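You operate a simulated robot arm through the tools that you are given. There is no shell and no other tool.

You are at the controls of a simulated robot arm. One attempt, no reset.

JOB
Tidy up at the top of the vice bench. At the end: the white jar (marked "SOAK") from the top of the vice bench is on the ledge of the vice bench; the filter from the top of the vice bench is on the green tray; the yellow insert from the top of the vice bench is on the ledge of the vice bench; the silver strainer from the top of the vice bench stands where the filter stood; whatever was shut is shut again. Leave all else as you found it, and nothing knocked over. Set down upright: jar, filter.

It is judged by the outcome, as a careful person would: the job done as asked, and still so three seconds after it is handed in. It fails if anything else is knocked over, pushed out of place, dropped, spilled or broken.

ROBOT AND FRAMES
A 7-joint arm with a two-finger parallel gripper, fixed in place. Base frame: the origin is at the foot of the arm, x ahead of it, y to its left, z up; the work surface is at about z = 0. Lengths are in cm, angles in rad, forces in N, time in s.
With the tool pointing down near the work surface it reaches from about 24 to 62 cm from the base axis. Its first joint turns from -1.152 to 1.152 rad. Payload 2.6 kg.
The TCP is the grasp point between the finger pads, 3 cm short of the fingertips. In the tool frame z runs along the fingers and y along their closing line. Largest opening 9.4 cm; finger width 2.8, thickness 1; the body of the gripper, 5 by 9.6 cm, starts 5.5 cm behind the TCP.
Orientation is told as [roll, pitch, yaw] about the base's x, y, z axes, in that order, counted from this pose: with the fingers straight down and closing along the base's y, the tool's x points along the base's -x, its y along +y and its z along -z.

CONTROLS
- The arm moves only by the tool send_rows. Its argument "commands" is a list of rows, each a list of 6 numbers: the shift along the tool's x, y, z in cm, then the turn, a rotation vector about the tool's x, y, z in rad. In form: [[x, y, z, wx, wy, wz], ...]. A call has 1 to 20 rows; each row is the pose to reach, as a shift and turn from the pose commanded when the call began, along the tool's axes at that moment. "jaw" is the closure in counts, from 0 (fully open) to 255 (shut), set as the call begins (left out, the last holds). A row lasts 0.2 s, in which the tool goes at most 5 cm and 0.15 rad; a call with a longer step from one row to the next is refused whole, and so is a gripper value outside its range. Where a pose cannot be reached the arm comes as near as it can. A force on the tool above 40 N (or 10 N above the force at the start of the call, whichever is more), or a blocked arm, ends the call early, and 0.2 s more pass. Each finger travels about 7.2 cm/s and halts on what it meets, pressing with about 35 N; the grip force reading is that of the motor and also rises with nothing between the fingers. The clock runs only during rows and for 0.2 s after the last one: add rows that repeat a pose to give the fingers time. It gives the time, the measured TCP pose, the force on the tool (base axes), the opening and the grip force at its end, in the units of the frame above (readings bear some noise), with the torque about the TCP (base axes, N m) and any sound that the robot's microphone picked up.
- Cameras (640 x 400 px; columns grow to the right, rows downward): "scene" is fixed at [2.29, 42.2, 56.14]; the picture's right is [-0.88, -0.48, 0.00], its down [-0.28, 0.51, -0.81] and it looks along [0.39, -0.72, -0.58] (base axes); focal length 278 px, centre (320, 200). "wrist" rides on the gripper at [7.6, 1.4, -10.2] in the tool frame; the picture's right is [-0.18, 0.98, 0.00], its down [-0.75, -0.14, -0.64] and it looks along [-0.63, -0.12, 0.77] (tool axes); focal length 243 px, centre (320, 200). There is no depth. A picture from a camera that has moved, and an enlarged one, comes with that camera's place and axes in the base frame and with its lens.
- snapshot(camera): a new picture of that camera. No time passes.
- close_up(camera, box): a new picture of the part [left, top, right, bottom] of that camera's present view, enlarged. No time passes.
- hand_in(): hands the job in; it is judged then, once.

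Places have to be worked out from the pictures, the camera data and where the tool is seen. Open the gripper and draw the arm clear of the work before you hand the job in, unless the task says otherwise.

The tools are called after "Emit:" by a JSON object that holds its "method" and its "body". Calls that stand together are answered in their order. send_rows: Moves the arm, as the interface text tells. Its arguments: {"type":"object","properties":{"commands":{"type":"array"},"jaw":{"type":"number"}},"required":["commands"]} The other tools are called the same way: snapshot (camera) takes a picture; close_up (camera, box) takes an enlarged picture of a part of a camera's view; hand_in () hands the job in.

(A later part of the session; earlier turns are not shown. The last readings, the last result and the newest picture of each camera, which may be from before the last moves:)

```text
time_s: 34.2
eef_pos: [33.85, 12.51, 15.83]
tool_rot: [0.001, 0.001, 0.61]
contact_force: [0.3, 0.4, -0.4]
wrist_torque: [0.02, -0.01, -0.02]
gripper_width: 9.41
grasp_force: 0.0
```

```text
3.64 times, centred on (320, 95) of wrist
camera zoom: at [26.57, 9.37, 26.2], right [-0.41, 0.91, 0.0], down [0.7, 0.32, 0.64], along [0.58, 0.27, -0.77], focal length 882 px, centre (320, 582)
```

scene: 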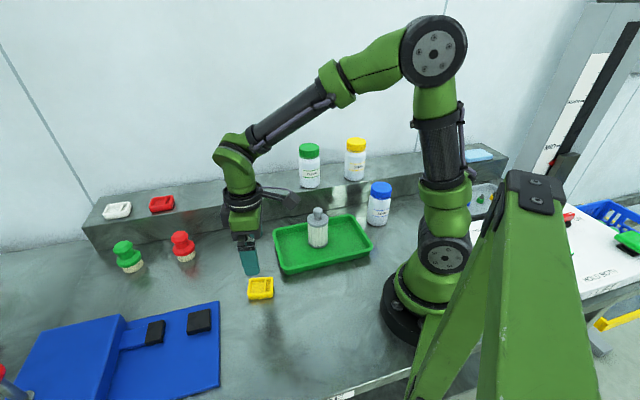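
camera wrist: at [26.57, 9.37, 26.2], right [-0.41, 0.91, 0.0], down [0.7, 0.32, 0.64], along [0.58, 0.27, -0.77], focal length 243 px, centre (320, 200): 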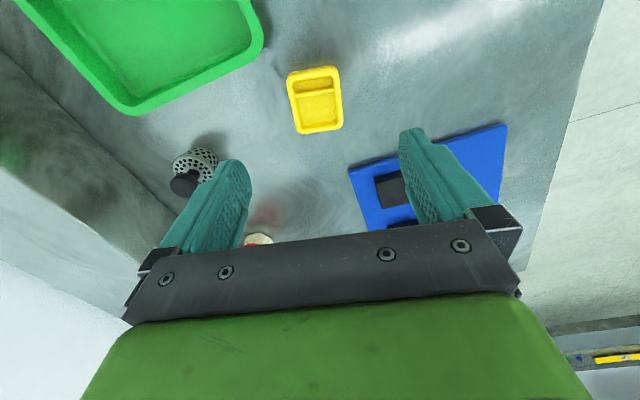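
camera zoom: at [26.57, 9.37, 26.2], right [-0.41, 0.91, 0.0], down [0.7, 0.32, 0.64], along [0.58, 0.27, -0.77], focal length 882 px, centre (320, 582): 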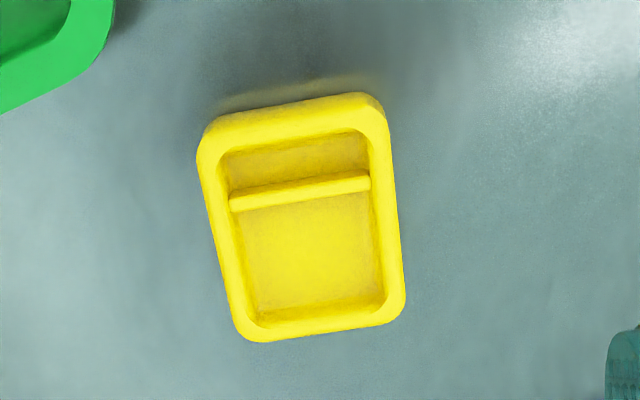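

In the tool frame the insert (about 6.0 × 4.9 cm) is centred about 0.2 cm ahead and 0.5 cm to the −y side, turned about 0.055 rad. I'll correct for that and descend partway.

Emit:
{"method": "send_rows", "body": {"commands": [[-0.08, -0.25, 1.0, 0, 0, 0.03], [-0.15, -0.49, 3.0, 0, 0, 0.055], [-0.15, -0.49, 5.5, 0, 0, 0.055], [-0.15, -0.49, 7.8, 0, 0, 0.055], [-0.15, -0.49, 7.8, 0, 0, 0.055]], "jaw": 0}}

Emit:
{"method": "snapshot", "body": {"camera": "wrist"}}

Emit:
{"method": "close_up", "body": {"camera": "wrist", "box": [220, 60, 420, 200]}}

```text
time_s: 35.4
eef_pos: [34.29, 12.23, 8.03]
tool_rot: [0.0, 0.0, 0.557]
contact_force: [0.1, 0.2, 0.0]
wrist_torque: [0.0, -0.01, -0.02]
gripper_width: 9.42
grasp_force: 0.0
```

```text
taken
camera wrist: at [26.94, 9.48, 18.3], right [-0.36, 0.93, 0.0], down [0.71, 0.28, 0.64], along [0.6, 0.23, -0.77], focal length 243 px, centre (320, 200)
```

wrist: 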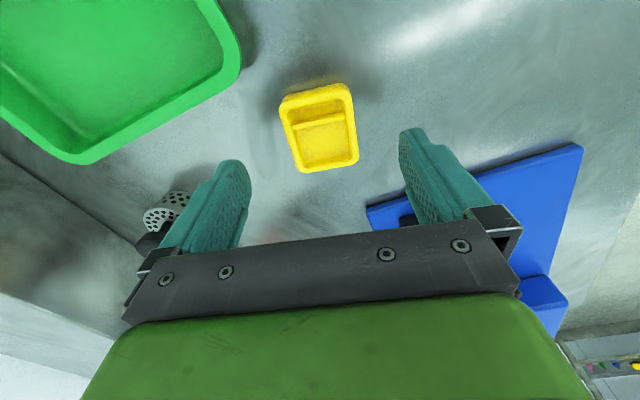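

```text
2.86 times, centred on (320, 130) of wrist
camera zoom: at [26.94, 9.48, 18.3], right [-0.36, 0.93, 0.0], down [0.71, 0.28, 0.64], along [0.6, 0.23, -0.77], focal length 693 px, centre (320, 400)
```

zoom: 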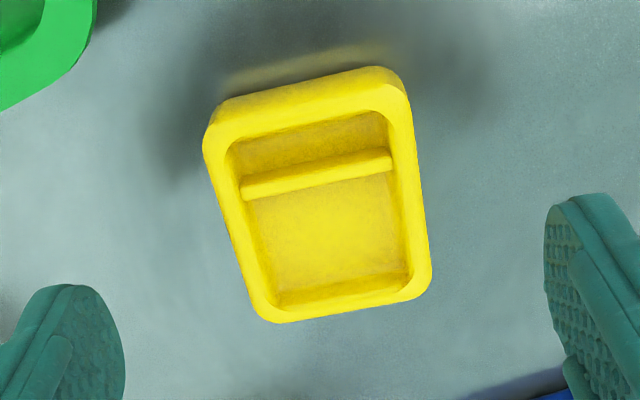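

The insert is centred and aligned within a few hundredths of a radian. I'll descend to TCP z≈3.8, then creep down.

Emit:
{"method": "send_rows", "body": {"commands": [[0, 0, 1.5, 0, 0, 0], [0, 0, 3.0, 0, 0, 0], [0, 0, 4.0, 0, 0, 0], [0, 0, 4.3, 0, 0, 0], [0, 0, 4.3, 0, 0, 0]], "jaw": 0}}

Emit:
{"method": "send_rows", "body": {"commands": [[0, 0, 0.15, 0, 0, 0], [0, 0, 0.25, 0, 0, 0]]}}

Emit:
{"method": "snapshot", "body": {"camera": "wrist"}}

Emit:
{"method": "close_up", "body": {"camera": "scene", "box": [190, 210, 330, 340]}}

```text
time_s: 36.6
eef_pos: [34.29, 12.2, 3.75]
tool_rot: [-0.001, 0.0, 0.555]
contact_force: [-0.2, -0.5, -0.6]
wrist_torque: [-0.01, 0.02, 0.01]
gripper_width: 9.4
grasp_force: 0.2
```

```text
time_s: 37.2
eef_pos: [34.38, 12.21, 3.55]
tool_rot: [-0.001, 0.0, 0.555]
contact_force: [0.0, 0.1, 0.0]
wrist_torque: [-0.02, -0.02, 0.03]
gripper_width: 9.42
grasp_force: 0.2
```

```text
taken
camera wrist: at [26.89, 9.44, 13.78], right [-0.36, 0.93, 0.0], down [0.71, 0.28, 0.64], along [0.6, 0.23, -0.77], focal length 243 px, centre (320, 200)
```

wrist: 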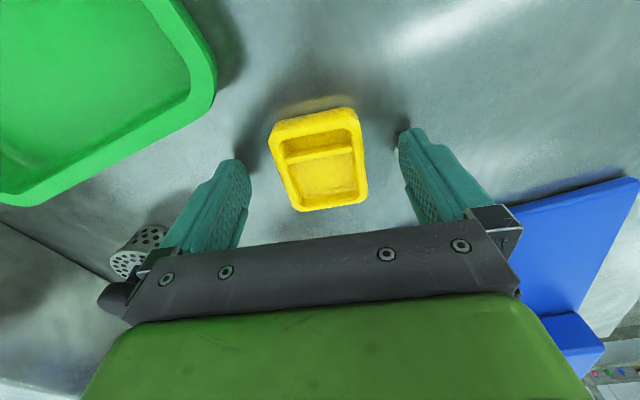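

```text
3.08 times, centred on (260, 275) of scene
camera zoom: at [2.29, 42.2, 56.14], right [-0.88, -0.48, 0.0], down [-0.28, 0.51, -0.81], along [0.39, -0.72, -0.58], focal length 856 px, centre (505, -31)
```

zoom: 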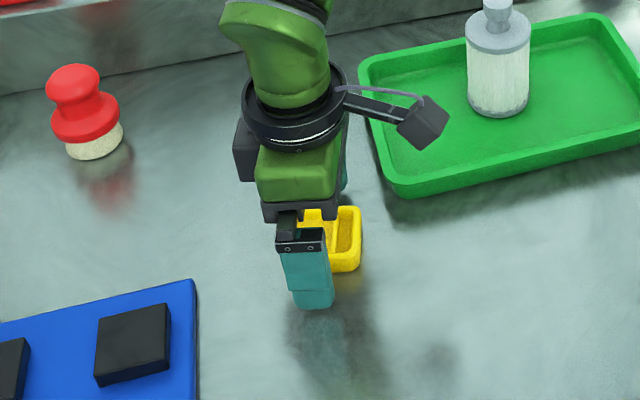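

The fingers straddle the insert with tips about 0.5 cm above the bench. Closing.

Emit:
{"method": "send_rows", "body": {"commands": [[0.1, 0, 0, 0, 0, 0], [0.1, 0, 0, 0, 0, 0], [0.1, 0, 0, 0, 0, 0], [0.1, 0, 0, 0, 0, 0], [0.1, 0, 0, 0, 0, 0], [0.1, 0, 0, 0, 0, 0]], "jaw": 200}}

Emit:
{"method": "snapshot", "body": {"camera": "wrist"}}

```text
time_s: 38.6
eef_pos: [34.27, 12.25, 3.39]
tool_rot: [0.0, 0.0, 0.555]
contact_force: [-0.3, 0.4, -0.2]
wrist_torque: [-0.01, 0.0, 0.02]
gripper_width: 4.87
grasp_force: 35.0
```

```text
taken
camera wrist: at [26.8, 9.38, 13.78], right [-0.36, 0.93, 0.0], down [0.71, 0.28, 0.64], along [0.6, 0.23, -0.77], focal length 243 px, centre (320, 200)
```

wrist: 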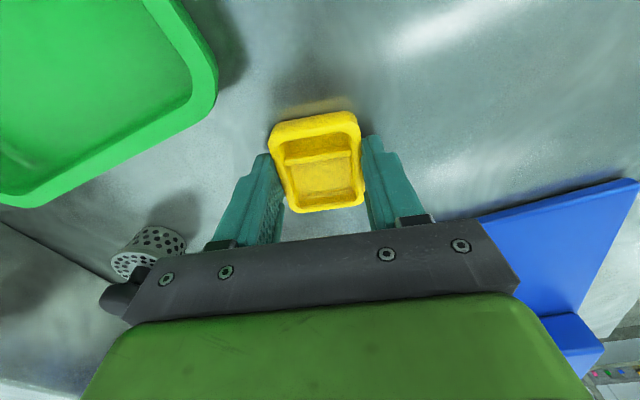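

Gripped the insert (4.87 cm). I'll lift it to z≈19.5 and check.

Emit:
{"method": "send_rows", "body": {"commands": [[0, 0, -0.8, 0, 0, 0], [0, 0, -2.5, 0, 0, 0], [0, 0, -5.0, 0, 0, 0], [0, 0, -8.0, 0, 0, 0], [0, 0, -11.0, 0, 0, 0], [0, 0, -14.0, 0, 0, 0], [0, 0, -16.0, 0, 0, 0], [0, 0, -16.0, 0, 0, 0]]}}

Emit:
{"method": "snapshot", "body": {"camera": "wrist"}}

Emit:
{"method": "snapshot", "body": {"camera": "scene"}}

```text
time_s: 40.4
eef_pos: [34.08, 12.31, 19.58]
tool_rot: [0.0, -0.001, 0.553]
contact_force: [0.2, -0.6, -1.1]
wrist_torque: [0.01, 0.0, 0.02]
gripper_width: 4.91
grasp_force: 35.1
```

```text
taken
camera wrist: at [26.66, 9.37, 29.84], right [-0.36, 0.93, 0.0], down [0.72, 0.28, 0.64], along [0.6, 0.23, -0.77], focal length 243 px, centre (320, 200)
```

wrist: 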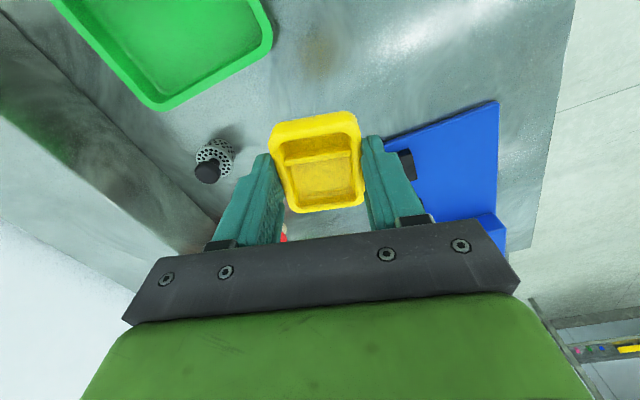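

```text
taken
```

scene: 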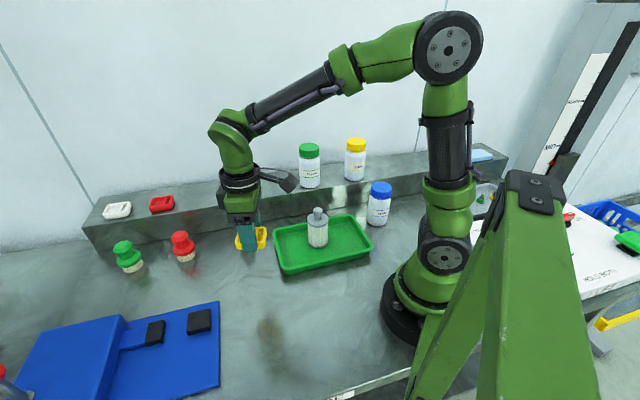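

The insert is held flat. I'll carry it at z≈19.5 to above the ledge at about (57.7, -6.8), turning to yaw 0.79 so it lines up with the ledge.

Emit:
{"method": "send_rows", "body": {"commands": [[-0.3, -0.9, 0, 0, 0, -0.01], [-1.0, -2.9, 0, 0, 0, -0.03], [-1.85, -5.3, 0, 0, 0, -0.05], [-2.7, -7.8, 0, 0, 0, -0.07], [-3.55, -10.2, 0, 0, 0, -0.09], [-4.4, -12.7, 0, 0, 0, -0.11], [-5.25, -15.1, 0, 0, 0, -0.13], [-6.1, -17.5, 0, 0, 0, -0.15], [-6.95, -20.0, 0, 0, 0, -0.17], [-7.8, -22.4, 0, 0, 0, -0.19], [-8.6, -24.8, 0, 0, 0, -0.21], [-9.3, -26.8, 0, 0, 0, -0.225], [-9.8, -28.2, 0, 0, 0, -0.235], [-9.94, -28.58, 0, 0, 0, -0.235], [-9.94, -28.58, 0, 0, 0, -0.235]]}}

Emit:
{"method": "snapshot", "body": {"camera": "wrist"}}

Emit:
{"method": "snapshot", "body": {"camera": "scene"}}

```text
time_s: 43.6
eef_pos: [57.7, -6.93, 19.44]
tool_rot: [0.001, 0.001, 0.791]
contact_force: [-0.4, 0.2, 0.3]
wrist_torque: [-0.04, 0.0, 0.03]
gripper_width: 4.9
grasp_force: 35.3
```

```text
taken
camera wrist: at [51.16, -11.32, 29.77], right [-0.57, 0.82, 0.0], down [0.63, 0.44, 0.64], along [0.53, 0.36, -0.77], focal length 243 px, centre (320, 200)
```

wrist: 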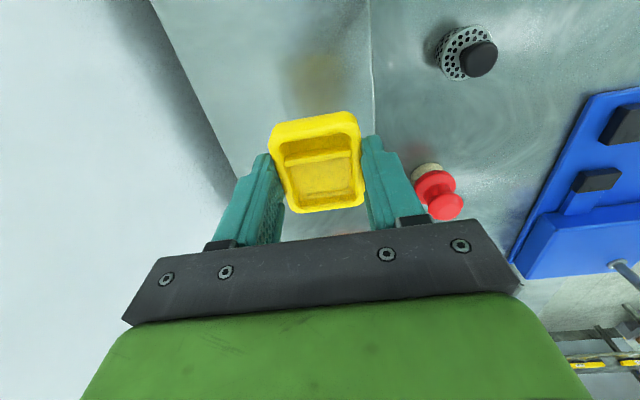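

```text
taken
```

scene: 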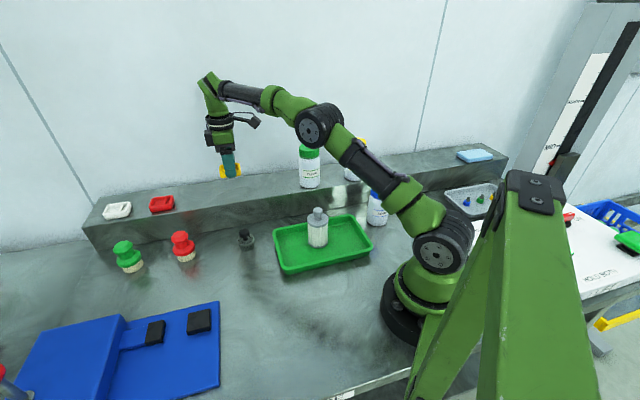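

The insert hovers about 4.5 cm behind the ledge's front edge and 10 cm from the wall, with nothing nearby. I'll lower to about 1 cm above expected contact.

Emit:
{"method": "send_rows", "body": {"commands": [[0, 0, 0.8, 0, 0, 0], [0, 0, 2.4, 0, 0, 0], [0, 0, 4.2, 0, 0, 0], [0, 0, 5.6, 0, 0, 0], [0, 0, 6.2, 0, 0, 0], [0, 0, 6.2, 0, 0, 0]]}}

Emit:
{"method": "snapshot", "body": {"camera": "wrist"}}

Emit:
{"method": "close_up", "body": {"camera": "scene", "box": [150, 80, 320, 230]}}

```text
time_s: 45.0
eef_pos: [57.83, -6.91, 13.25]
tool_rot: [0.0, 0.0, 0.788]
contact_force: [-0.2, -0.1, -0.3]
wrist_torque: [-0.01, 0.02, 0.02]
gripper_width: 4.89
grasp_force: 34.6
```

```text
taken
camera wrist: at [51.15, -11.29, 23.53], right [-0.57, 0.82, 0.0], down [0.63, 0.44, 0.64], along [0.53, 0.37, -0.77], focal length 243 px, centre (320, 200)
```

wrist: 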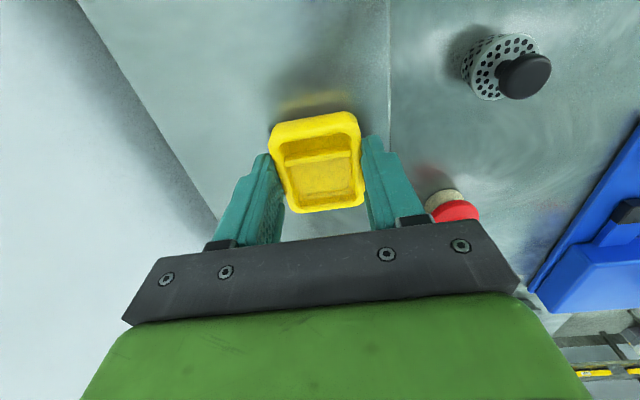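

```text
2.67 times, centred on (235, 155) of scene
camera zoom: at [2.29, 42.2, 56.14], right [-0.88, -0.48, 0.0], down [-0.28, 0.51, -0.81], along [0.39, -0.72, -0.58], focal length 742 px, centre (547, 320)
```

zoom: 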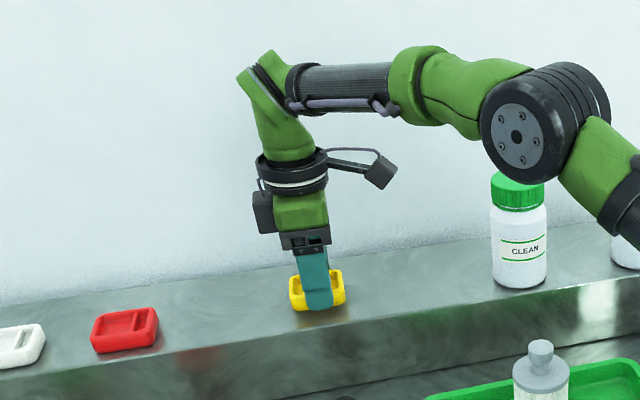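

Hovering just above the ledge; the arm is well clear of the jars. I'll lower in small steps.

Emit:
{"method": "send_rows", "body": {"commands": [[0, 0, 0.2, 0, 0, 0], [0, 0, 0.4, 0, 0, 0]]}}

Emit:
{"method": "send_rows", "body": {"commands": [[0, 0, 0.2, 0, 0, 0]]}}

Emit:
{"method": "send_rows", "body": {"commands": [[0, 0, 0.15, 0, 0, 0]]}}

```text
time_s: 45.6
eef_pos: [57.76, -6.9, 12.86]
tool_rot: [0.002, 0.001, 0.789]
contact_force: [0.1, 0.6, 0.0]
wrist_torque: [-0.03, 0.02, -0.02]
gripper_width: 4.92
grasp_force: 34.5
```

```text
time_s: 46.0
eef_pos: [57.81, -6.81, 12.67]
tool_rot: [0.0, 0.0, 0.79]
contact_force: [0.6, -1.0, -1.0]
wrist_torque: [-0.01, 0.0, 0.0]
gripper_width: 4.9
grasp_force: 34.9
```

```text
time_s: 46.4
eef_pos: [57.71, -6.8, 12.66]
tool_rot: [0.0, 0.0, 0.788]
contact_force: [0.5, -0.7, -0.3]
wrist_torque: [0.0, 0.0, 0.04]
gripper_width: 4.88
grasp_force: 34.6
```

Emit:
{"method": "send_rows", "body": {"commands": [[0, 0, 0.15, 0, 0, 0]]}}

Emit:
{"method": "send_rows", "body": {"commands": [[0, 0, 0.12, 0, 0, 0]]}}

```text
time_s: 46.8
eef_pos: [57.66, -6.82, 12.56]
tool_rot: [-0.003, -0.003, 0.789]
contact_force: [-1.3, 1.0, 4.6]
wrist_torque: [0.04, 0.09, 0.0]
gripper_width: 4.9
grasp_force: 34.8
```

```text
time_s: 47.2
eef_pos: [57.73, -6.96, 12.46]
tool_rot: [-0.001, -0.002, 0.788]
contact_force: [-4.7, 0.6, 15.4]
wrist_torque: [0.05, 0.38, 0.01]
gripper_width: 4.92
grasp_force: 35.1
```

Contact confirmed at TCP z≈12.5, so the ledge top is at about z 9.0. I'll ease off and open.

Emit:
{"method": "send_rows", "body": {"commands": [[0, 0, -0.1, 0, 0, 0]]}}

Emit:
{"method": "send_rows", "body": {"commands": [[0, 0, 0, 0, 0, 0], [0, 0, 0, 0, 0, 0], [0, 0, 0, 0, 0, 0], [0, 0, 0, 0, 0, 0], [0, 0, 0, 0, 0, 0]], "jaw": 0}}

Emit:
{"method": "snapshot", "body": {"camera": "wrist"}}

Emit:
{"method": "close_up", "body": {"camera": "scene", "box": [150, 80, 320, 230]}}

```text
time_s: 47.6
eef_pos: [57.69, -6.91, 12.48]
tool_rot: [-0.003, -0.002, 0.791]
contact_force: [3.2, 0.7, 12.0]
wrist_torque: [0.1, 0.08, -0.04]
gripper_width: 4.92
grasp_force: 34.8
```

```text
time_s: 48.8
eef_pos: [57.66, -6.91, 12.44]
tool_rot: [0.0, 0.0, 0.791]
contact_force: [0.0, -1.1, -0.3]
wrist_torque: [-0.01, 0.01, 0.0]
gripper_width: 9.4
grasp_force: 0.0
```

```text
taken
camera wrist: at [51.14, -11.28, 22.68], right [-0.57, 0.82, 0.0], down [0.63, 0.44, 0.64], along [0.53, 0.36, -0.77], focal length 243 px, centre (320, 200)
```

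wrist: 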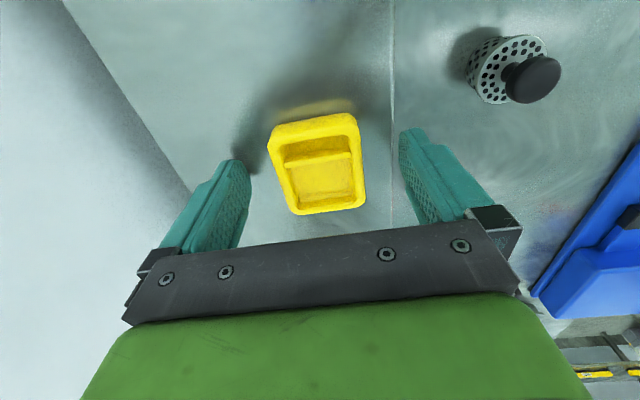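

```text
2.67 times, centred on (235, 155) of scene
camera zoom: at [2.29, 42.2, 56.14], right [-0.88, -0.48, 0.0], down [-0.28, 0.51, -0.81], along [0.39, -0.72, -0.58], focal length 742 px, centre (547, 320)
```

zoom: 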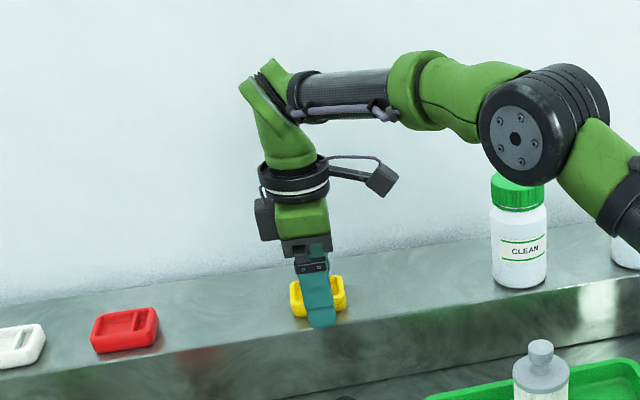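

The insert lies flat on the ledge. I'll rise straight up to z≈28.

Emit:
{"method": "send_rows", "body": {"commands": [[0, 0, -1.0, 0, 0, 0], [0, 0, -3.5, 0, 0, 0], [0, 0, -6.5, 0, 0, 0], [0, 0, -9.5, 0, 0, 0], [0, 0, -12.5, 0, 0, 0], [0, 0, -15.0, 0, 0, 0], [0, 0, -15.0, 0, 0, 0]]}}

Emit:
{"method": "snapshot", "body": {"camera": "wrist"}}

```text
time_s: 50.4
eef_pos: [57.05, -5.66, 25.97]
tool_rot: [0.0, 0.001, 0.791]
contact_force: [-0.3, -0.8, -0.3]
wrist_torque: [0.0, -0.03, 0.03]
gripper_width: 9.41
grasp_force: 0.2
out of reach, approached as far as the arm can: row 5, 6, 7
```

```text
taken
camera wrist: at [50.46, -9.94, 36.22], right [-0.57, 0.82, 0.0], down [0.63, 0.44, 0.64], along [0.53, 0.37, -0.77], focal length 243 px, centre (320, 200)
```

wrist: 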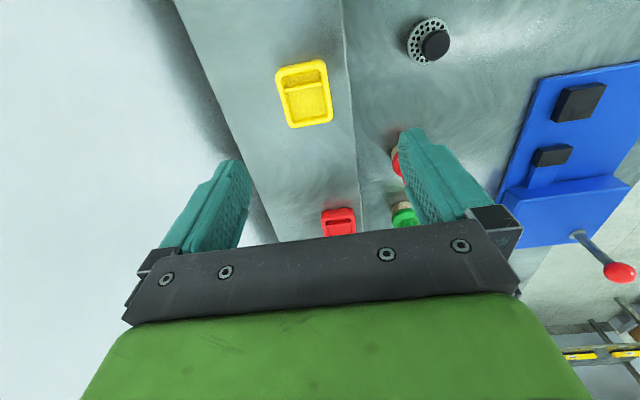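

The arm hit its reach limit at that height, at (57.05, -5.66, 26), which is harmless. I'll draw inward to about (38, -8, 26), rotating yaw toward -0.2.

Emit:
{"method": "send_rows", "body": {"commands": [[0.8, 0.7, 0, 0, 0, 0.05], [2.4, 2.2, 0, 0, 0, 0.16], [4.2, 3.8, 0, 0, 0, 0.28], [6.0, 5.4, 0, 0, 0, 0.4], [7.8, 7.0, 0, 0, 0, 0.52], [9.6, 8.6, 0, 0, 0, 0.64], [11.4, 10.3, 0, 0, 0, 0.76], [13.2, 11.9, 0, 0, 0, 0.88], [14.4, 13.0, 0, 0, 0, 0.97], [14.65, 13.2, 0, 0, 0, 0.99], [14.65, 13.2, 0, 0, 0, 0.99]]}}

Emit:
{"method": "snapshot", "body": {"camera": "scene"}}

Emit:
{"method": "snapshot", "body": {"camera": "wrist"}}

```text
time_s: 52.8
eef_pos: [37.28, -6.68, 25.82]
tool_rot: [0.0, 0.001, -0.201]
contact_force: [0.2, 0.2, 0.4]
wrist_torque: [-0.01, 0.0, 0.03]
gripper_width: 9.37
grasp_force: 0.0
```

```text
taken
```

scene: 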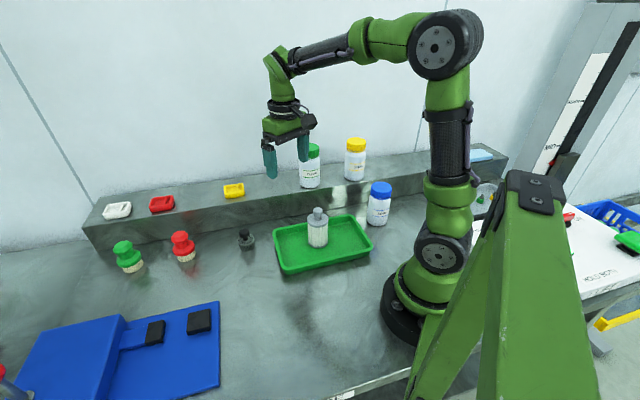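

```text
taken
camera wrist: at [29.94, -3.69, 36.2], right [0.38, 0.93, 0.0], down [0.71, -0.29, 0.64], along [0.59, -0.24, -0.77], focal length 243 px, centre (320, 200)
```

wrist: 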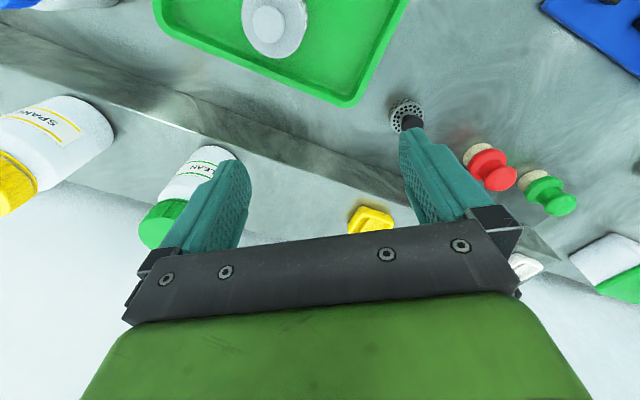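

Now moving over to above the SOAK jar at about (18.7, -26.4), yaw -0.95, staying at z≈26.

Emit:
{"method": "send_rows", "body": {"commands": [[0.5, -0.8, 0, 0, 0, 0.03], [1.6, -2.6, 0, 0, 0, 0.09], [3.0, -4.8, 0, 0, 0, 0.16], [4.4, -7.0, 0, 0, 0, 0.23], [5.8, -9.2, 0, 0, 0, 0.3], [7.2, -11.5, 0, 0, 0, 0.37], [8.6, -13.7, 0, 0, 0, 0.45], [10.0, -15.9, 0, 0, 0, 0.52], [11.4, -18.2, 0, 0, 0, 0.59], [12.8, -20.4, 0, 0, 0, 0.66], [13.9, -22.2, 0, 0, 0, 0.72], [14.39, -22.95, 0, 0, 0, 0.75], [14.39, -22.95, 0, 0, 0, 0.75]]}}

Emit:
{"method": "snapshot", "body": {"camera": "scene"}}

Emit:
{"method": "snapshot", "body": {"camera": "wrist"}}

```text
time_s: 55.6
eef_pos: [18.63, -26.25, 25.79]
tool_rot: [0.002, 0.0, -0.951]
contact_force: [-0.5, -0.1, 0.4]
wrist_torque: [0.04, 0.03, 0.01]
gripper_width: 9.4
grasp_force: 0.1
```

```text
taken
```

scene: 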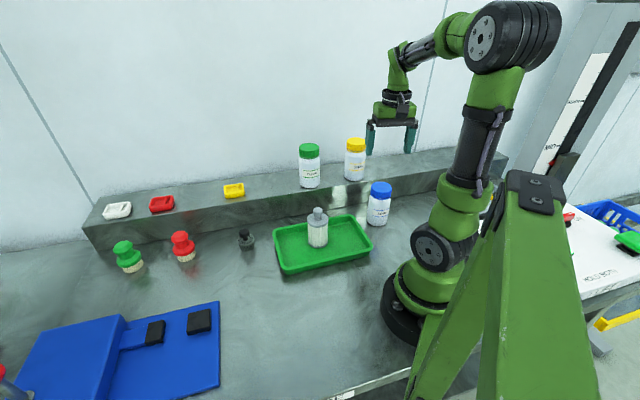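

```text
taken
camera wrist: at [15.15, -19.18, 36.2], right [0.91, 0.42, 0.0], down [0.32, -0.7, 0.64], along [0.27, -0.58, -0.77], focal length 243 px, centre (320, 200)
```

wrist: 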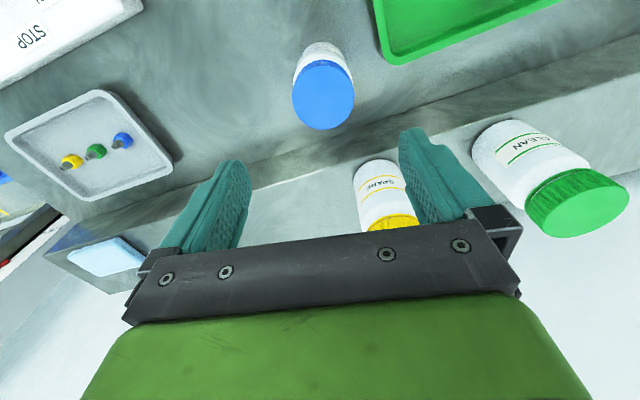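

The jar's lid is just below centre of the pads. I'll enlarge to refine its position and height.

Emit:
{"method": "close_up", "body": {"camera": "wrist", "box": [260, 25, 390, 140]}}

Emit:
{"method": "close_up", "body": {"camera": "scene", "box": [330, 160, 430, 240]}}

```text
3.48 times, centred on (325, 82) of wrist
camera zoom: at [15.15, -19.18, 36.2], right [0.91, 0.42, 0.0], down [0.32, -0.7, 0.64], along [0.27, -0.58, -0.77], focal length 844 px, centre (303, 609)
```

zoom: 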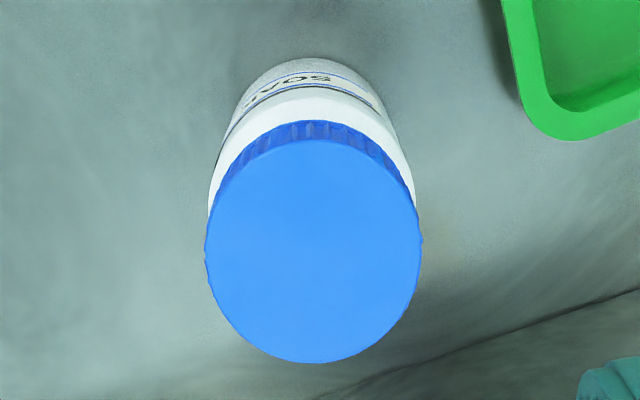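

```text
5.00 times, centred on (380, 200) of scene
camera zoom: at [2.29, 42.2, 56.14], right [-0.88, -0.48, 0.0], down [-0.28, 0.51, -0.81], along [0.39, -0.72, -0.58], focal length 1391 px, centre (20, 200)
```

zoom: 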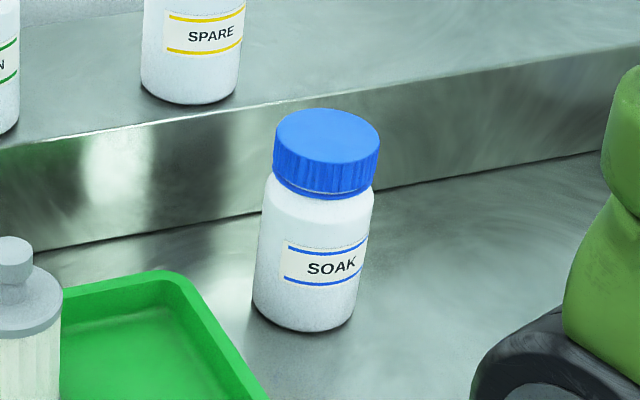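

The jar axis is near (18.95, -26.1) with height about 12. I'll shift slightly and descend until the fingertips are just above the lid, then check.

Emit:
{"method": "send_rows", "body": {"commands": [[0.05, 0.15, 1.0, 0, 0, 0], [0.1, 0.3, 3.0, 0, 0, 0], [0.1, 0.3, 5.5, 0, 0, 0], [0.1, 0.3, 8.0, 0, 0, 0], [0.1, 0.3, 9.0, 0, 0, 0], [0.1, 0.3, 9.0, 0, 0, 0]], "jaw": 0}}

Emit:
{"method": "snapshot", "body": {"camera": "wrist"}}

Emit:
{"method": "close_up", "body": {"camera": "scene", "box": [310, 100, 450, 250]}}

```text
time_s: 57.0
eef_pos: [18.8, -25.93, 16.89]
tool_rot: [0.0, 0.0, -0.952]
contact_force: [-0.1, 0.2, 0.4]
wrist_torque: [-0.03, -0.03, 0.03]
gripper_width: 9.36
grasp_force: 0.1
```

```text
taken
camera wrist: at [15.34, -18.86, 27.16], right [0.91, 0.42, 0.0], down [0.32, -0.7, 0.64], along [0.27, -0.58, -0.77], focal length 243 px, centre (320, 200)
```

wrist: 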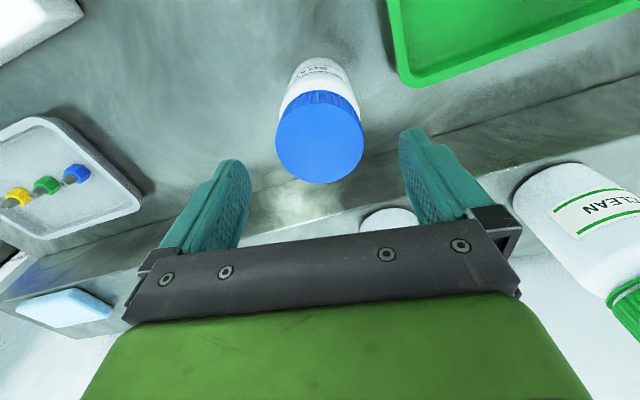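

```text
2.67 times, centred on (380, 175) of scene
camera zoom: at [2.29, 42.2, 56.14], right [-0.88, -0.48, 0.0], down [-0.28, 0.51, -0.81], along [0.39, -0.72, -0.58], focal length 742 px, centre (160, 267)
```

zoom: 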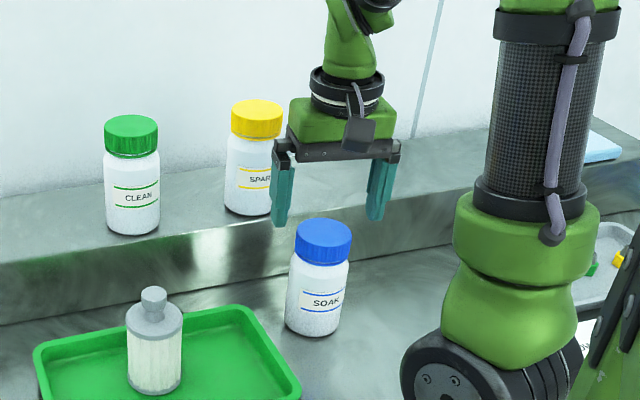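

The jar lid is centred under the TCP (offset <0.1 cm), with the lid top at z≈11.9. I'll descend to TCP z≈7.6.

Emit:
{"method": "send_rows", "body": {"commands": [[0, 0, 1.2, 0, 0, 0], [0, 0, 3.2, 0, 0, 0], [0, 0, 5.2, 0, 0, 0], [0, 0, 7.2, 0, 0, 0], [0, 0, 8.6, 0, 0, 0], [0, 0, 9.2, 0, 0, 0], [0, 0, 9.2, 0, 0, 0]], "jaw": 0}}

Emit:
{"method": "snapshot", "body": {"camera": "wrist"}}

Emit:
{"method": "close_up", "body": {"camera": "scene", "box": [310, 120, 450, 250]}}

```text
time_s: 58.6
eef_pos: [18.96, -25.88, 7.62]
tool_rot: [0.0, 0.001, -0.949]
contact_force: [-0.3, 0.2, -0.4]
wrist_torque: [0.01, 0.01, 0.0]
gripper_width: 9.38
grasp_force: 0.1
```

```text
taken
camera wrist: at [15.4, -18.86, 17.98], right [0.91, 0.42, 0.0], down [0.32, -0.7, 0.64], along [0.27, -0.58, -0.77], focal length 243 px, centre (320, 200)
```

wrist: 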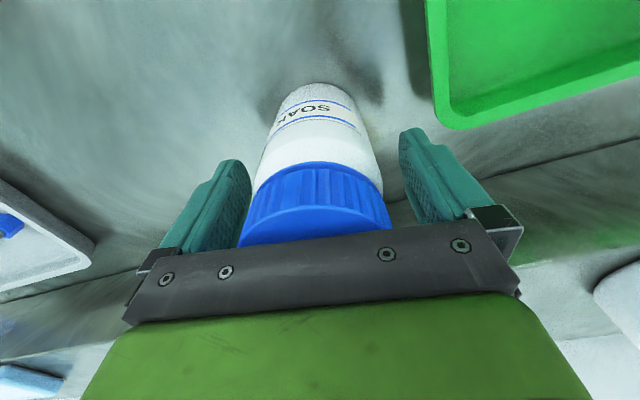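

```text
3.08 times, centred on (380, 185) of scene
camera zoom: at [2.29, 42.2, 56.14], right [-0.88, -0.48, 0.0], down [-0.28, 0.51, -0.81], along [0.39, -0.72, -0.58], focal length 856 px, centre (135, 246)
```

zoom: 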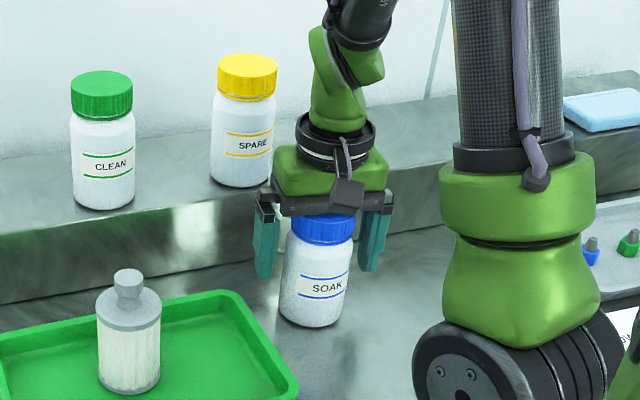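

The jar stands between the fingers with clearance under the palm. Closing.

Emit:
{"method": "send_rows", "body": {"commands": [[0, 0, 0, 0, 0, 0], [0, 0, 0, 0, 0, 0], [0, 0, 0, 0, 0, 0], [0, 0, 0, 0, 0, 0], [0, 0, 0, 0, 0, 0]], "jaw": 180}}

Emit:
{"method": "snapshot", "body": {"camera": "wrist"}}

```text
time_s: 59.8
eef_pos: [18.88, -25.89, 7.6]
tool_rot: [-0.001, 0.0, -0.95]
contact_force: [0.4, 0.4, 0.6]
wrist_torque: [0.01, 0.04, -0.01]
gripper_width: 6.26
grasp_force: 34.6
```

```text
taken
camera wrist: at [15.4, -18.87, 18.0], right [0.91, 0.42, 0.0], down [0.32, -0.7, 0.64], along [0.27, -0.58, -0.77], focal length 243 px, centre (320, 200)
```

wrist: 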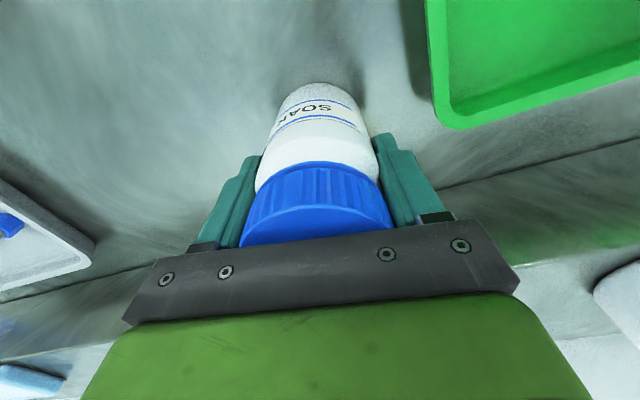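

Gripped the jar (6.26 cm). I'll lift it straight up to TCP z≈25.8 so its base clears the filter and the other things.

Emit:
{"method": "send_rows", "body": {"commands": [[0, 0, -0.6, 0, 0, 0], [0, 0, -2.0, 0, 0, 0], [0, 0, -4.2, 0, 0, 0], [0, 0, -6.6, 0, 0, 0], [0, 0, -9.0, 0, 0, 0], [0, 0, -11.4, 0, 0, 0], [0, 0, -13.8, 0, 0, 0], [0, 0, -16.2, 0, 0, 0], [0, 0, -17.8, 0, 0, 0], [0, 0, -18.2, 0, 0, 0], [0, 0, -18.2, 0, 0, 0]]}}

Emit:
{"method": "snapshot", "body": {"camera": "scene"}}

Emit:
{"method": "snapshot", "body": {"camera": "wrist"}}

```text
time_s: 62.2
eef_pos: [18.83, -25.97, 25.85]
tool_rot: [0.001, 0.0, -0.949]
contact_force: [0.0, 0.6, -1.0]
wrist_torque: [0.01, 0.0, 0.01]
gripper_width: 6.25
grasp_force: 35.0
```

```text
taken
```

scene: 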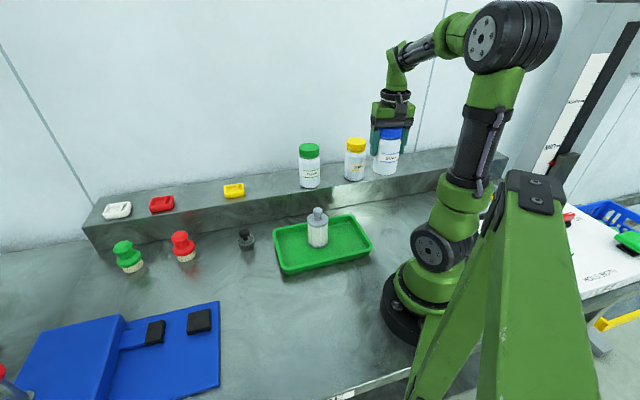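

```text
taken
camera wrist: at [15.42, -18.89, 36.19], right [0.91, 0.42, 0.0], down [0.32, -0.69, 0.64], along [0.27, -0.58, -0.77], focal length 243 px, centre (320, 200)
```

wrist: 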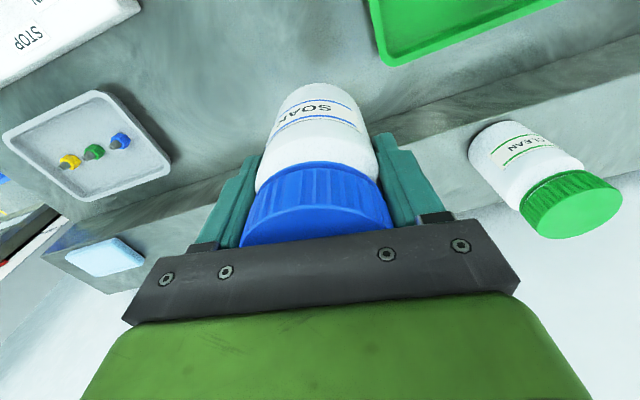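

The jar is held upright with its base at about z 18. I'll carry it over the tray side, away from CLEAN and SPARE, to (38, -8) while turning yaw to about -0.28.

Emit:
{"method": "send_rows", "body": {"commands": [[0.37, 0.92, 0, 0, 0, -0.03], [1.16, 2.86, 0, 0, 0, -0.1], [1.95, 4.8, 0, 0, 0, -0.17], [2.78, 6.86, 0, 0, 0, -0.24], [3.71, 9.15, 0, 0, 0, -0.32], [4.64, 11.44, 0, 0, 0, -0.4], [4.46, 13.62, 0, 0, 0, -0.44], [4.27, 16.09, 0, 0, 0, -0.486], [4.08, 18.41, 0, 0, 0, -0.53], [3.88, 20.88, 0, 0, 0, -0.576], [3.68, 23.35, 0, 0, 0, -0.62], [3.54, 25.1, 0, 0, 0, -0.655], [3.47, 25.97, 0, 0, 0, -0.67], [3.47, 25.97, 0, 0, 0, -0.67]]}}

Emit:
{"method": "snapshot", "body": {"camera": "scene"}}

Emit:
{"method": "snapshot", "body": {"camera": "wrist"}}

```text
time_s: 65.2
eef_pos: [38.1, -7.99, 26.0]
tool_rot: [0.0, 0.002, -0.278]
contact_force: [0.2, 0.1, -0.9]
wrist_torque: [-0.01, 0.0, 0.03]
gripper_width: 6.3
grasp_force: 34.7
```

```text
taken
```

scene: 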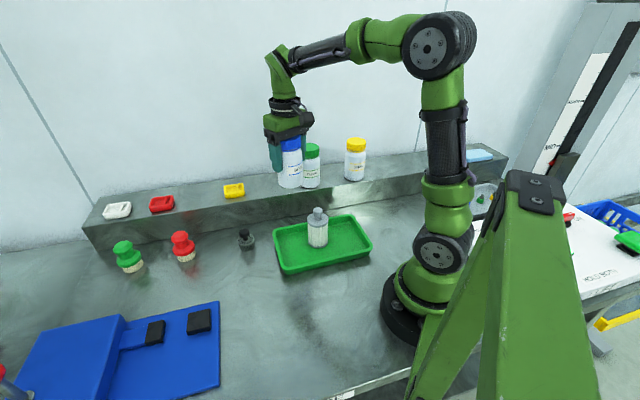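

```text
taken
camera wrist: at [30.87, -4.5, 36.23], right [0.45, 0.89, 0.0], down [0.69, -0.34, 0.64], along [0.57, -0.29, -0.77], focal length 243 px, centre (320, 200)
```

wrist: 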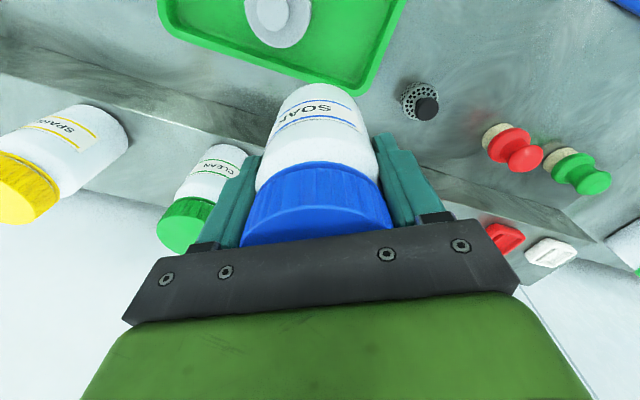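

The jar is upright and clear. I'll now move over the free stretch of ledge between CLEAN and the yellow insert, at about (49.85, -14.85).

Emit:
{"method": "send_rows", "body": {"commands": [[-0.8, -0.2, 0, 0, 0, 0], [-2.6, -0.65, 0, 0, 0, 0], [-4.9, -1.23, 0, 0, 0, 0], [-7.2, -1.81, 0, 0, 0, 0], [-9.5, -2.39, 0, 0, 0, 0], [-11.6, -2.92, 0, 0, 0, 0], [-12.9, -3.25, 0, 0, 0, 0], [-13.23, -3.33, 0, 0, 0, 0], [-13.23, -3.33, 0, 0, 0, 0]]}}

Emit:
{"method": "snapshot", "body": {"camera": "scene"}}

Emit:
{"method": "snapshot", "body": {"camera": "wrist"}}

```text
time_s: 67.2
eef_pos: [49.86, -14.77, 25.84]
tool_rot: [0.001, 0.0, -0.281]
contact_force: [1.1, -0.1, -0.2]
wrist_torque: [-0.02, 0.03, -0.03]
gripper_width: 6.26
grasp_force: 34.6
```

```text
taken
```

scene: 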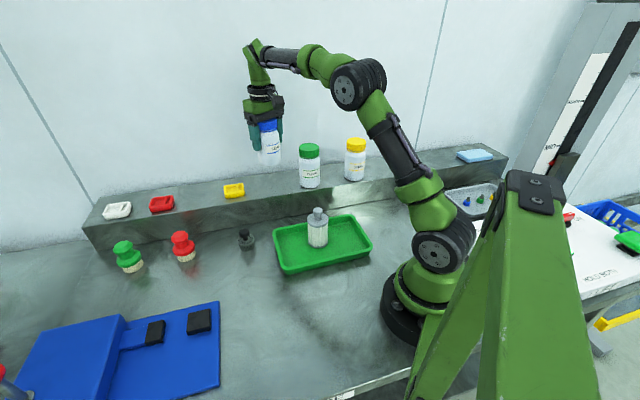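

```text
taken
camera wrist: at [42.63, -11.41, 36.18], right [0.45, 0.89, 0.0], down [0.69, -0.34, 0.64], along [0.57, -0.29, -0.77], focal length 243 px, centre (320, 200)
```

wrist: 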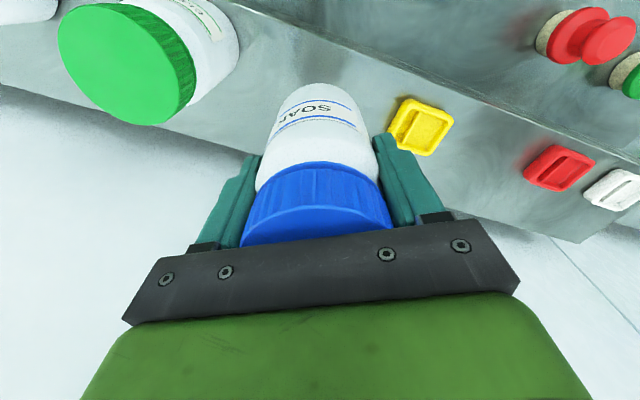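

The jar is above a free stretch of ledge, about 4.5 cm behind the front edge and 12 cm from CLEAN. I'll lower to about 0.9 cm above expected contact (TCP ≈16.65).

Emit:
{"method": "send_rows", "body": {"commands": [[0, 0, 0.8, 0, 0, 0], [0, 0, 2.6, 0, 0, 0], [0, 0, 4.6, 0, 0, 0], [0, 0, 6.6, 0, 0, 0], [0, 0, 7.9, 0, 0, 0], [0, 0, 8.3, 0, 0, 0], [0, 0, 8.3, 0, 0, 0]]}}

Emit:
{"method": "snapshot", "body": {"camera": "wrist"}}

Emit:
{"method": "close_up", "body": {"camera": "scene", "box": [190, 80, 340, 220]}}

```text
time_s: 68.8
eef_pos: [49.85, -14.76, 17.58]
tool_rot: [-0.001, 0.0, -0.281]
contact_force: [-0.7, 0.7, -1.9]
wrist_torque: [0.0, -0.02, -0.01]
gripper_width: 6.27
grasp_force: 35.2
```

```text
taken
camera wrist: at [42.65, -11.35, 27.88], right [0.45, 0.89, 0.0], down [0.69, -0.34, 0.64], along [0.57, -0.29, -0.77], focal length 243 px, centre (320, 200)
```

wrist: 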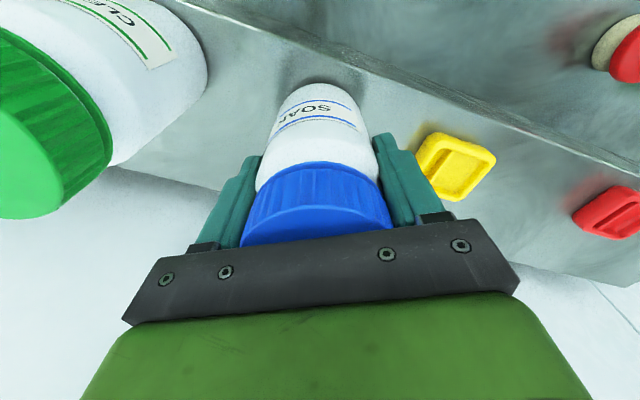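

```text
2.86 times, centred on (265, 150) of scene
camera zoom: at [2.29, 42.2, 56.14], right [-0.88, -0.48, 0.0], down [-0.28, 0.51, -0.81], along [0.39, -0.72, -0.58], focal length 795 px, centre (477, 343)
```

zoom: 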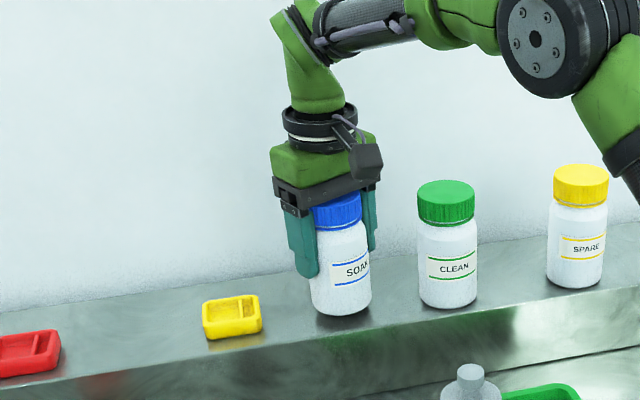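

The jar is just above the ledge, well clear of CLEAN and the insert. I'll creep down.

Emit:
{"method": "send_rows", "body": {"commands": [[0, 0, 0.2, 0, 0, 0], [0, 0, 0.4, 0, 0, 0]]}}

Emit:
{"method": "send_rows", "body": {"commands": [[0, 0, 0.2, 0, 0, 0]]}}

Emit:
{"method": "send_rows", "body": {"commands": [[0, 0, 0.12, 0, 0, 0]]}}

```text
time_s: 69.4
eef_pos: [49.72, -14.86, 17.24]
tool_rot: [0.001, 0.0, -0.278]
contact_force: [-0.3, 0.4, -0.6]
wrist_torque: [0.02, 0.0, -0.02]
gripper_width: 6.22
grasp_force: 34.7
```

```text
time_s: 69.8
eef_pos: [49.78, -14.83, 16.99]
tool_rot: [0.0, 0.0, -0.28]
contact_force: [-0.8, 0.4, -0.9]
wrist_torque: [0.01, 0.02, 0.0]
gripper_width: 6.25
grasp_force: 35.3
```

```text
time_s: 70.2
eef_pos: [49.65, -14.84, 16.93]
tool_rot: [0.0, 0.0, -0.28]
contact_force: [-0.3, -0.2, -1.5]
wrist_torque: [0.05, -0.01, 0.0]
gripper_width: 6.25
grasp_force: 35.2
```

Emit:
{"method": "send_rows", "body": {"commands": [[0, 0, 0.12, 0, 0, 0]]}}

Emit:
{"method": "send_rows", "body": {"commands": [[0, 0, 0.1, 0, 0, 0]]}}

```text
time_s: 70.6
eef_pos: [49.67, -14.75, 16.69]
tool_rot: [0.0, 0.0, -0.281]
contact_force: [-0.3, -0.2, -1.0]
wrist_torque: [-0.01, -0.02, 0.0]
gripper_width: 6.26
grasp_force: 34.8
```

```text
time_s: 71.0
eef_pos: [49.82, -14.78, 16.64]
tool_rot: [0.0, 0.001, -0.281]
contact_force: [-1.2, 0.1, 1.5]
wrist_torque: [-0.01, 0.07, -0.05]
gripper_width: 6.24
grasp_force: 35.1
```

The force has turned positive, which is light contact. One tiny step more to seat it, then I'll open.

Emit:
{"method": "send_rows", "body": {"commands": [[0, 0, 0.05, 0, 0, 0]]}}

Emit:
{"method": "send_rows", "body": {"commands": [[0, 0, 0, 0, 0, 0], [0, 0, 0, 0, 0, 0], [0, 0, 0, 0, 0, 0], [0, 0, 0, 0, 0, 0], [0, 0, 0, 0, 0, 0]], "jaw": 0}}

Emit:
{"method": "snapshot", "body": {"camera": "wrist"}}

Emit:
{"method": "close_up", "body": {"camera": "scene", "box": [190, 80, 340, 220]}}

```text
time_s: 71.4
eef_pos: [49.67, -14.75, 16.72]
tool_rot: [0.0, -0.002, -0.28]
contact_force: [-1.5, 1.3, 6.9]
wrist_torque: [0.14, 0.11, -0.08]
gripper_width: 6.24
grasp_force: 34.4
```

```text
time_s: 72.6
eef_pos: [49.79, -14.91, 16.61]
tool_rot: [0.001, 0.0, -0.279]
contact_force: [-0.6, -0.5, 0.5]
wrist_torque: [0.01, 0.0, 0.04]
gripper_width: 9.42
grasp_force: 0.0
```

```text
taken
camera wrist: at [42.64, -11.38, 26.91], right [0.45, 0.89, 0.0], down [0.69, -0.34, 0.64], along [0.57, -0.29, -0.77], focal length 243 px, centre (320, 200)
```

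wrist: 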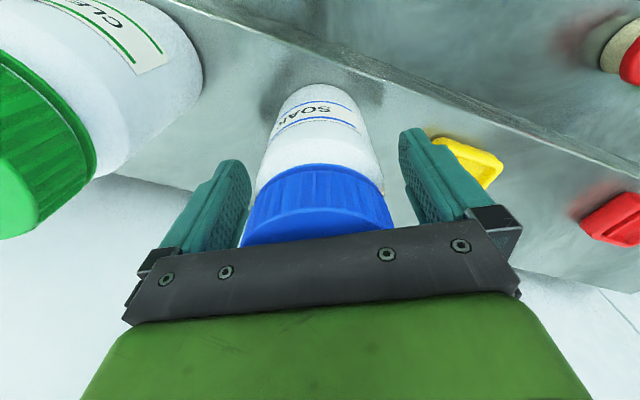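

```text
2.86 times, centred on (265, 150) of scene
camera zoom: at [2.29, 42.2, 56.14], right [-0.88, -0.48, 0.0], down [-0.28, 0.51, -0.81], along [0.39, -0.72, -0.58], focal length 795 px, centre (477, 343)
```

zoom: 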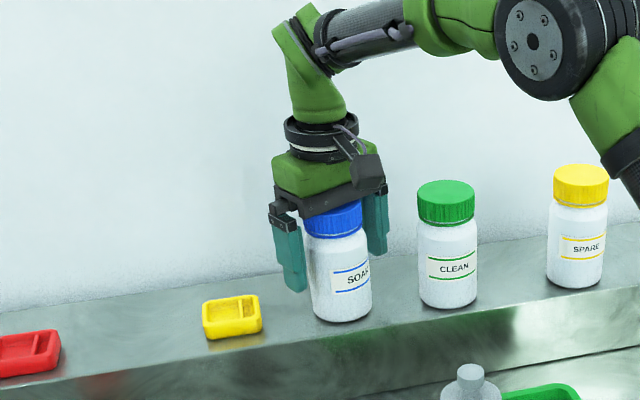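

The jar stands upright and is released. I'll rise straight up past its lid, then withdraw.

Emit:
{"method": "send_rows", "body": {"commands": [[0, 0, -0.8, 0, 0, 0], [0, 0, -2.8, 0, 0, 0], [0, 0, -5.2, 0, 0, 0], [0, 0, -7.6, 0, 0, 0], [0, 0, -10.0, 0, 0, 0], [0, 0, -11.4, 0, 0, 0], [0, 0, -11.4, 0, 0, 0]]}}

Emit:
{"method": "snapshot", "body": {"camera": "wrist"}}

```text
time_s: 74.2
eef_pos: [49.71, -14.82, 28.12]
tool_rot: [-0.001, 0.0, -0.282]
contact_force: [0.6, 1.0, -0.1]
wrist_torque: [-0.04, -0.01, -0.03]
gripper_width: 9.38
grasp_force: 0.0
```

```text
taken
camera wrist: at [42.67, -11.42, 38.38], right [0.45, 0.89, 0.0], down [0.69, -0.34, 0.64], along [0.57, -0.29, -0.77], focal length 243 px, centre (320, 200)
```

wrist: 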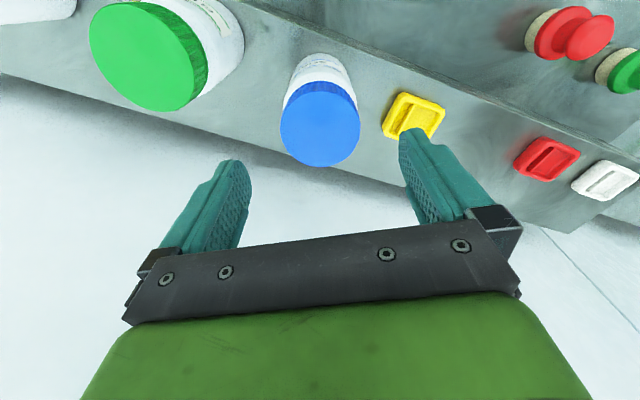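

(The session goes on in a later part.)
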